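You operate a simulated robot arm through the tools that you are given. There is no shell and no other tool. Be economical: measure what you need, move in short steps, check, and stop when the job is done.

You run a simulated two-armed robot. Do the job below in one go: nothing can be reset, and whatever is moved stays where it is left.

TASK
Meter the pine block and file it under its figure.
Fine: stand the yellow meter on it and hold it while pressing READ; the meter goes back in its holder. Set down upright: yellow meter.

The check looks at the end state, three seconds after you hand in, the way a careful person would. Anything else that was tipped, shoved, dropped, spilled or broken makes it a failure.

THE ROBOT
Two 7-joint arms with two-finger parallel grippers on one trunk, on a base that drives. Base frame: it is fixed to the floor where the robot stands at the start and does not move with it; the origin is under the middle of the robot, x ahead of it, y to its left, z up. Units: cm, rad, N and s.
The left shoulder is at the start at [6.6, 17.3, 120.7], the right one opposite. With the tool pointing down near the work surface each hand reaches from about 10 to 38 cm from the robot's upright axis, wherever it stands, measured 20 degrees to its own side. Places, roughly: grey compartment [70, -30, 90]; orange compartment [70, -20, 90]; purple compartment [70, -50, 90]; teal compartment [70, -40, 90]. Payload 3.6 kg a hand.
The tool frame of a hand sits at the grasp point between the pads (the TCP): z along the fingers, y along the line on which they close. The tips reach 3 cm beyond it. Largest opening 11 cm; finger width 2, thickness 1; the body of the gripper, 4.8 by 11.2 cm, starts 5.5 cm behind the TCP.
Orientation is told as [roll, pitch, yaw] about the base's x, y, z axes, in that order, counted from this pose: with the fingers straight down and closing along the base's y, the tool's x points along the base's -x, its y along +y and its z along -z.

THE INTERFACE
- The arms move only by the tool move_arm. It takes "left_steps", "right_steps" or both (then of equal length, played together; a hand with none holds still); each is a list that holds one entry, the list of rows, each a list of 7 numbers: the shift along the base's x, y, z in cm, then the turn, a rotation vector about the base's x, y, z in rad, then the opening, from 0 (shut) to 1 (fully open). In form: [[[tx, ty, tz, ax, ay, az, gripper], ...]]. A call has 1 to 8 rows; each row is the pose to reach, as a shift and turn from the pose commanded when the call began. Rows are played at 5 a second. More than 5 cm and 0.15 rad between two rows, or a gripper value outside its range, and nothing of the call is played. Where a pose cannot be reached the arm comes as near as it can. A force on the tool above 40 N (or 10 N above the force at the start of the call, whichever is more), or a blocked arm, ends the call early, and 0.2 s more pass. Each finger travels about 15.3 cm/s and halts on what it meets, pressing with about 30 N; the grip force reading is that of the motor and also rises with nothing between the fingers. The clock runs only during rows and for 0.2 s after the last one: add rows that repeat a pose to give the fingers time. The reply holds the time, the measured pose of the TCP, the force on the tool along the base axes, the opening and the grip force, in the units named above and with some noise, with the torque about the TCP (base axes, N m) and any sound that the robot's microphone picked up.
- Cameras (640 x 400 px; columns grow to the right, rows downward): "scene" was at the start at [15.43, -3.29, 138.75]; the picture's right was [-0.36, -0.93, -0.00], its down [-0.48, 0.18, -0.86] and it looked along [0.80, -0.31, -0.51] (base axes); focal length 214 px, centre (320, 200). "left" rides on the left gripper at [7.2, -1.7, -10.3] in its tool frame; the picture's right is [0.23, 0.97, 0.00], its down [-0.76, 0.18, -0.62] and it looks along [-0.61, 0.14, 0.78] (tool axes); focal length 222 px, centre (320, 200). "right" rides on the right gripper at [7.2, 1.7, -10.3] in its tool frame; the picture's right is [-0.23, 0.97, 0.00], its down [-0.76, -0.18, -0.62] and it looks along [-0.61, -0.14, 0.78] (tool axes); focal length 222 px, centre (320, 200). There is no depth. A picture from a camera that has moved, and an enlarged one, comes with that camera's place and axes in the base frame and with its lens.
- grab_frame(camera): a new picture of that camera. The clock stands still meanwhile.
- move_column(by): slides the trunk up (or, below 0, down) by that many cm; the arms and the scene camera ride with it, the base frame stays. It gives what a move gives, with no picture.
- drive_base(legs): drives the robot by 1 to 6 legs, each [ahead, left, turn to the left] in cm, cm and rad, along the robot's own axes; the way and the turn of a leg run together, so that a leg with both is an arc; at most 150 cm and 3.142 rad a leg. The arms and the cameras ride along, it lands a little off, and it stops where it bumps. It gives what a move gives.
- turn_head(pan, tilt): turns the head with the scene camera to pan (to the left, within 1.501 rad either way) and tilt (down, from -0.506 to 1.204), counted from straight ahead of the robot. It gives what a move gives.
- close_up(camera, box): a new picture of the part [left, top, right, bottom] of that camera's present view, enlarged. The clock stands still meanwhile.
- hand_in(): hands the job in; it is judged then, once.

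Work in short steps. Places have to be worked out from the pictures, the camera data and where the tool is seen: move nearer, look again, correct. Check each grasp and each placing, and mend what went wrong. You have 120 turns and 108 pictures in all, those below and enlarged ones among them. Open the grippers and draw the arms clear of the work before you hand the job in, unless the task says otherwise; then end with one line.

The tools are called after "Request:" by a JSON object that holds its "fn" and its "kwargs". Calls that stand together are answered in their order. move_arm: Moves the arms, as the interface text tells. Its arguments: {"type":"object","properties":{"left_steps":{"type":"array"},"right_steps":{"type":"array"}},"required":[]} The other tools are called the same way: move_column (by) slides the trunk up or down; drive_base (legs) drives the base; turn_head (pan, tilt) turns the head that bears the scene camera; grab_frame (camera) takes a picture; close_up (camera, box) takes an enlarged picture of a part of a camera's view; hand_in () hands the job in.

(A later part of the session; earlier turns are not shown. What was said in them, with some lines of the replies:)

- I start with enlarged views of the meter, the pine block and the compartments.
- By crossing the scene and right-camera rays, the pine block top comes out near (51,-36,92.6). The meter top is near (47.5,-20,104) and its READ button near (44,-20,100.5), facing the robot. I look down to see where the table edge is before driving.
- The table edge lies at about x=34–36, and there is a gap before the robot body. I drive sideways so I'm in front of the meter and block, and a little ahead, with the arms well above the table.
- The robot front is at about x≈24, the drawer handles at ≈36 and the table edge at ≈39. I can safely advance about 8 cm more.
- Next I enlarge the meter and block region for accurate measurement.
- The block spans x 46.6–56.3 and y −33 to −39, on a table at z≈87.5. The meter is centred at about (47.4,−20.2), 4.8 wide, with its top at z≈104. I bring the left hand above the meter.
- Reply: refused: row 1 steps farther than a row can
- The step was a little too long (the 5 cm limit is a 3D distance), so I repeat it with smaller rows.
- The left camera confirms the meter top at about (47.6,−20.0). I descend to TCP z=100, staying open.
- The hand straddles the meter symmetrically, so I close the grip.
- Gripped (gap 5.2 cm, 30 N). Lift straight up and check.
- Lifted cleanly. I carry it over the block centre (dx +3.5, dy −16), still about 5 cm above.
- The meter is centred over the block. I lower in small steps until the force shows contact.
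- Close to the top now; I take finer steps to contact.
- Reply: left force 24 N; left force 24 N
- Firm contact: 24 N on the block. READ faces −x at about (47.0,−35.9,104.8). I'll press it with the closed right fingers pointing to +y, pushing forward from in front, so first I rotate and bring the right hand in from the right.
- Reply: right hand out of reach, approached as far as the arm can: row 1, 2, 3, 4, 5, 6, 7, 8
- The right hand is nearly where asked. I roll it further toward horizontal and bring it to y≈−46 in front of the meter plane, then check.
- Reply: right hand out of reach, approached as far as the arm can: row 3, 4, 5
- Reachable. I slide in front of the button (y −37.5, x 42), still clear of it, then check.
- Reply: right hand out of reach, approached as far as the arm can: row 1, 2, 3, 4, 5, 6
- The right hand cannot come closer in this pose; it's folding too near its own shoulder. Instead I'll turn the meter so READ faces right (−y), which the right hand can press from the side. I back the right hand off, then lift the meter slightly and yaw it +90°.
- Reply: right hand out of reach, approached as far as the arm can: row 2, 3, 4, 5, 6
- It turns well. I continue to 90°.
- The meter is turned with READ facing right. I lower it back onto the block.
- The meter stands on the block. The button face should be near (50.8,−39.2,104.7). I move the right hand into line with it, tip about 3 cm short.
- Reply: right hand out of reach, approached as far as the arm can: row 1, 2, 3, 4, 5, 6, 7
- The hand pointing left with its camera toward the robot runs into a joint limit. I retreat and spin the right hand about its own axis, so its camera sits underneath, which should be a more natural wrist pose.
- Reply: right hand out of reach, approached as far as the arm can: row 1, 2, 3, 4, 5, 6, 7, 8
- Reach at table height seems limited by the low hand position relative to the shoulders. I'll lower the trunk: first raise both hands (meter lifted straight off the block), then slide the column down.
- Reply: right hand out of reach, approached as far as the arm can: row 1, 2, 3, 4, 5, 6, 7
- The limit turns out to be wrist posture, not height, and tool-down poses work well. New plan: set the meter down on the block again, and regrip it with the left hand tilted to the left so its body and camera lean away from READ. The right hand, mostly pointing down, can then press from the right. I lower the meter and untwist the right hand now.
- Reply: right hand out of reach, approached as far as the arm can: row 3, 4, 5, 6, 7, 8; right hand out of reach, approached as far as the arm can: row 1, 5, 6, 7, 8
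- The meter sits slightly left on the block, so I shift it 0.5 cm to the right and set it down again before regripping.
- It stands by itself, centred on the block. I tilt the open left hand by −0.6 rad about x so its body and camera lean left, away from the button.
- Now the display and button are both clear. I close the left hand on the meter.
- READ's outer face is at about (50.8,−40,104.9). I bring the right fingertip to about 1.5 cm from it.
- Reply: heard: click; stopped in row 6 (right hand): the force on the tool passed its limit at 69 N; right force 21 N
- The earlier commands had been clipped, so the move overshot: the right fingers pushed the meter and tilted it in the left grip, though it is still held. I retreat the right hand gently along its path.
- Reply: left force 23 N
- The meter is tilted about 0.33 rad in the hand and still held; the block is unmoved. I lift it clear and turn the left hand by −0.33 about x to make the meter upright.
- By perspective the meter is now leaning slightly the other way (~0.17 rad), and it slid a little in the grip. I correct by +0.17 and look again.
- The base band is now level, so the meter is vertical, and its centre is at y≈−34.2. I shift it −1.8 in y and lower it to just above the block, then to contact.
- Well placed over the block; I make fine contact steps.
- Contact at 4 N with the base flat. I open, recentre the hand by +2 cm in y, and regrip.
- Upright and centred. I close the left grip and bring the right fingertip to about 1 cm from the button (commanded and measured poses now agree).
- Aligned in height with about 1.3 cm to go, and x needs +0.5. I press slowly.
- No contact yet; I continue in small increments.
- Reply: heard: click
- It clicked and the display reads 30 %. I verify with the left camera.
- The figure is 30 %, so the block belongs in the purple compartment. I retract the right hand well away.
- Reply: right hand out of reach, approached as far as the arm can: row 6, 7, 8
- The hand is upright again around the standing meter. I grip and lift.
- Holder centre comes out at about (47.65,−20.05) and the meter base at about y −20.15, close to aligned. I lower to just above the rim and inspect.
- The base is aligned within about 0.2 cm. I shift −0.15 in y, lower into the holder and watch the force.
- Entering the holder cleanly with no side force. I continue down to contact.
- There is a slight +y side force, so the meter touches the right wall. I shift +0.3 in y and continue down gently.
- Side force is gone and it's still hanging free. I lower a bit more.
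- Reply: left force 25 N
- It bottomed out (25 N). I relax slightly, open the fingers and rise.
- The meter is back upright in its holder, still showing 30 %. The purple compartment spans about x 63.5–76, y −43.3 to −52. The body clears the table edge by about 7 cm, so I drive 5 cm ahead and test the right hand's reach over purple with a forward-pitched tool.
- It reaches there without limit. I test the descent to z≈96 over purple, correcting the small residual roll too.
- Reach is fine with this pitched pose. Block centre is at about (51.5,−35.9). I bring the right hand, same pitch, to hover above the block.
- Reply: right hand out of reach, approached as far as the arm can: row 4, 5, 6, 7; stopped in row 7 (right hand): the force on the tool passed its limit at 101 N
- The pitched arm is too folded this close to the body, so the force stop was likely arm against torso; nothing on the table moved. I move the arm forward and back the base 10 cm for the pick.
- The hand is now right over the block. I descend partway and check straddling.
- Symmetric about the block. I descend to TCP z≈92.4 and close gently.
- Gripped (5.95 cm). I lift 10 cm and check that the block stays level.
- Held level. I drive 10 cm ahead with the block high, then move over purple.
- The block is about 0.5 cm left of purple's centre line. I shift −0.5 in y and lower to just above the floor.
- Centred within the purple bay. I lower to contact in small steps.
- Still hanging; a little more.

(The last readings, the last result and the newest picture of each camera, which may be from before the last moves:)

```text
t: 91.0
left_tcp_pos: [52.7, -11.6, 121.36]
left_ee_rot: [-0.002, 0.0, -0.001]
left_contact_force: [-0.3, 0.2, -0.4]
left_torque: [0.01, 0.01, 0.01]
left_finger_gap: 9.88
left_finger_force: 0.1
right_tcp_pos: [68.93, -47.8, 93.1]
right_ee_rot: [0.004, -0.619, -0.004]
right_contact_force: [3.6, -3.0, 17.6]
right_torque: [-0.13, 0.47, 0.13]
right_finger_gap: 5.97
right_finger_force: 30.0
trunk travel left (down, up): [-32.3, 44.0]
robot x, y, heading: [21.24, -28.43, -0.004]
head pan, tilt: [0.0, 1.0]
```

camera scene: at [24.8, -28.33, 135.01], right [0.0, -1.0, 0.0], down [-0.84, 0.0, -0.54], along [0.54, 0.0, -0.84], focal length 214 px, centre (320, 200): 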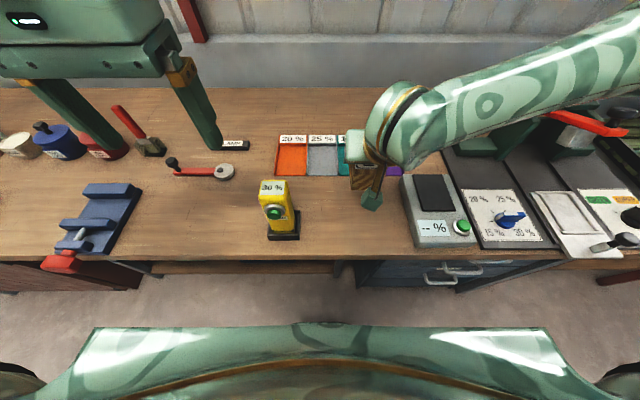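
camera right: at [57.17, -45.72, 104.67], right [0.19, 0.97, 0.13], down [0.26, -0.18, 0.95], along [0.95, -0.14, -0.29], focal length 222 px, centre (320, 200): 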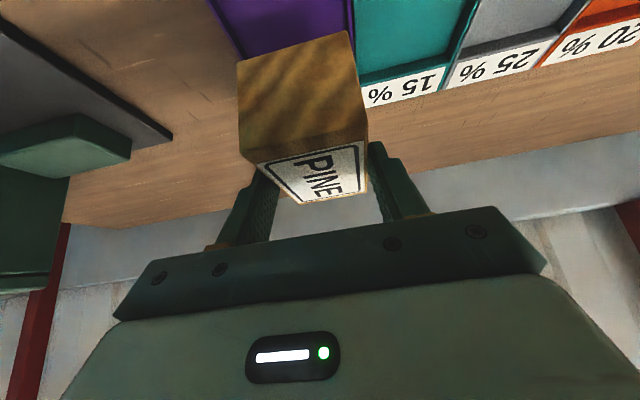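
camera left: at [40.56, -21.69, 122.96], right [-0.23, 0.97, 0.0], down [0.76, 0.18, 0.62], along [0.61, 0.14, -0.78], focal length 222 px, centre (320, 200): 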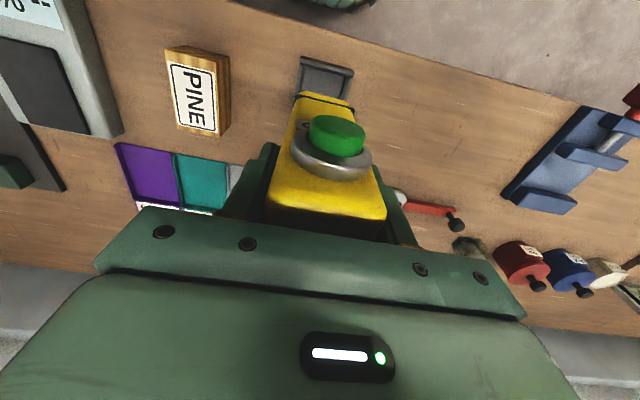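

The block rests on the compartment floor (18 N). I open slightly and withdraw back and up along the tool axis.

Request:
{"fn": "move_arm", "kwargs": {"right_steps": [[[0, 0, 0.1, 0, 0, 0, 0.5], [0, 0, 0.1, 0, 0, 0, 0.6], [0, 0, 0.1, 0, 0, 0, 0.66], [0, 0, 0.1, 0, 0, 0, 0.66]]]}}

Request:
{"fn": "move_arm", "kwargs": {"right_steps": [[[-0.6, 0, 1, 0, 0, 0, 0.66], [-1.4, 0, 3, 0, 0, 0, 0.66], [-2, 0, 6, 0, 0, 0, 0.7], [-2, 0, 10, 0, 0, 0, 0.8], [-2, 0, 14, 0, 0, 0, 0.8], [-2, -3, 17, 0, 0, 0, 0.8], [-2, -7, 20, 0, 0, 0, 0.8], [-2, -11, 22, 0, 0, 0, 0.8]]]}}

Request:
{"fn": "grab_frame", "kwargs": {"camera": "scene"}}

Request:
{"fn": "close_up", "kwargs": {"camera": "scene", "box": [260, 130, 440, 250]}}

```text
t: 92.0
left_tcp_pos: [52.76, -11.62, 121.27]
left_ee_rot: [-0.002, 0.001, -0.001]
left_contact_force: [-0.2, 0.3, 0.1]
left_torque: [-0.02, -0.01, 0.03]
left_finger_gap: 9.9
left_finger_force: 0.1
right_tcp_pos: [68.96, -47.99, 92.85]
right_ee_rot: [0.004, -0.613, -0.003]
right_contact_force: [-0.2, -0.1, -0.6]
right_torque: [0.02, 0.0, -0.03]
right_finger_gap: 7.24
right_finger_force: 0.1
trunk travel left (down, up): [-32.3, 44.0]
robot x, y, heading: [21.19, -28.55, -0.003]
head pan, tilt: [0.0, 1.0]
```

```text
t: 93.8
left_tcp_pos: [52.81, -11.65, 121.47]
left_ee_rot: [-0.002, -0.001, -0.002]
left_contact_force: [-0.2, -0.7, -0.8]
left_torque: [0.03, 0.04, 0.02]
left_finger_gap: 9.91
left_finger_force: 0.1
right_tcp_pos: [66.83, -59.04, 115.12]
right_ee_rot: [0.006, -0.612, -0.004]
right_contact_force: [0.1, -0.7, 0.0]
right_torque: [-0.02, -0.01, 0.06]
right_finger_gap: 8.81
right_finger_force: 0.0
trunk travel left (down, up): [-32.3, 44.0]
robot x, y, heading: [21.33, -28.19, -0.005]
head pan, tilt: [0.0, 1.0]
```

```text
13 pictures are left
camera scene: at [35.09, -28.5, 135.02], right [0.0, -1.0, 0.0], down [-0.84, 0.0, -0.54], along [0.54, 0.0, -0.84], focal length 214 px, centre (320, 200)
```

scene: 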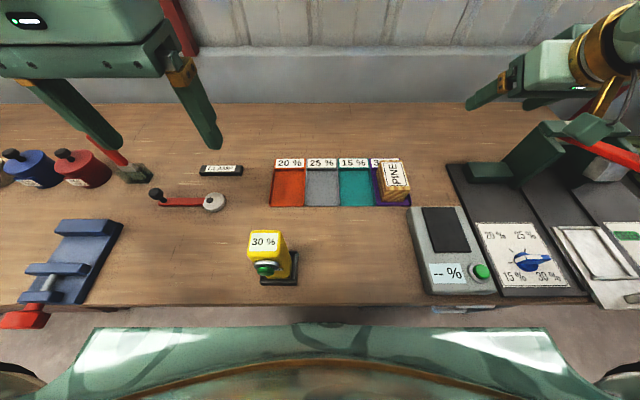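

```text
3.33 times, centred on (350, 190) of scene
camera zoom: at [35.09, -28.5, 135.02], right [0.0, -1.0, 0.0], down [-0.84, 0.0, -0.54], along [0.54, 0.0, -0.84], focal length 715 px, centre (220, 233)
```

zoom: 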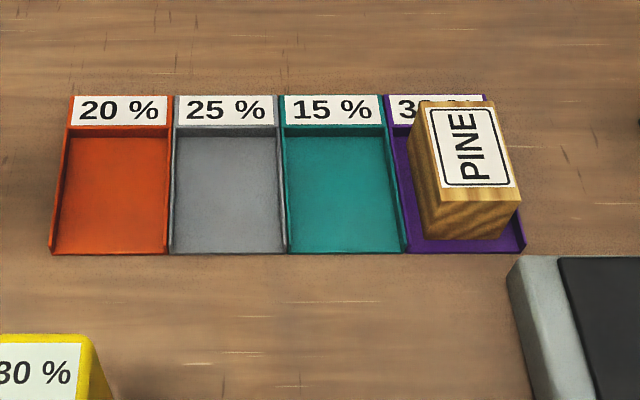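

The block sits in the purple 30 % bay. I back the robot off so both open hands are clear, then take a final look.

Request:
{"fn": "drive_base", "kwargs": {"legs": [[-20, 0, 0]]}}

Request:
{"fn": "grab_frame", "kwargs": {"camera": "scene"}}

Request:
{"fn": "close_up", "kwargs": {"camera": "scene", "box": [250, 120, 410, 230]}}

```text
t: 95.4
left_tcp_pos: [32.56, -11.48, 121.41]
left_ee_rot: [-0.003, 0.0, 0.001]
left_contact_force: [-1.1, 0.1, 0.3]
left_torque: [0.05, 0.0, -0.01]
left_finger_gap: 9.91
left_finger_force: 0.1
right_tcp_pos: [47.0, -58.64, 114.89]
right_ee_rot: [0.003, -0.614, 0.0]
right_contact_force: [-1.0, 0.1, 1.2]
right_torque: [-0.04, -0.02, 0.01]
right_finger_gap: 8.79
right_finger_force: 0.0
trunk travel left (down, up): [-32.3, 44.0]
robot x, y, heading: [1.27, -28.26, 0.003]
head pan, tilt: [0.0, 1.0]
```

```text
11 pictures are left
camera scene: at [15.06, -28.32, 135.02], right [0.0, -1.0, 0.0], down [-0.84, 0.0, -0.54], along [0.54, 0.0, -0.84], focal length 214 px, centre (320, 200)
```

scene: 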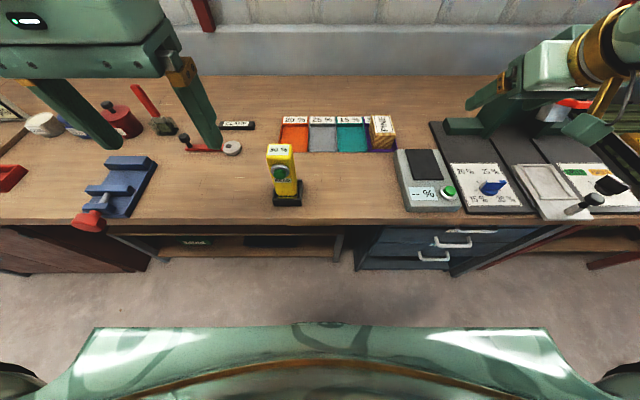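

```text
3.64 times, centred on (330, 175) of scene
camera zoom: at [15.06, -28.32, 135.02], right [0.0, -1.0, 0.0], down [-0.84, 0.0, -0.54], along [0.54, 0.0, -0.84], focal length 780 px, centre (284, 291)
```

zoom: 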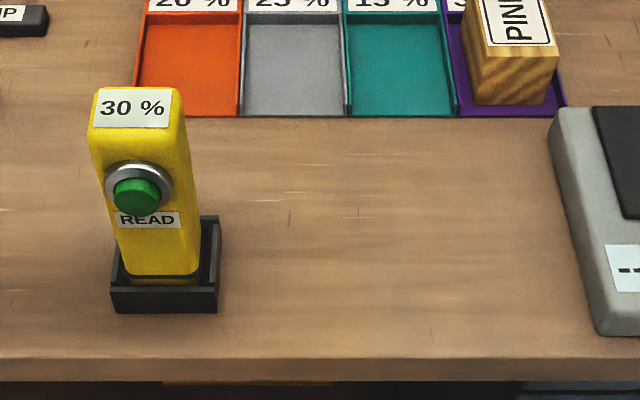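

Final state: the meter is upright in its holder, the block is flat in the 30 % (purple) bay, the other items look undisturbed, and both hands are open and clear. I hand in.

Request:
{"fn": "hand_in", "kwargs": {}}

```text
The job is handed in.
```

I metered the pine block at 30 %, filed it in the purple 30 % compartment, and put the yellow meter back upright in its holder. On the first try at READ the right hand overshot and tilted the meter in the left grip; I stood it back on the block and pressed again for the reading.
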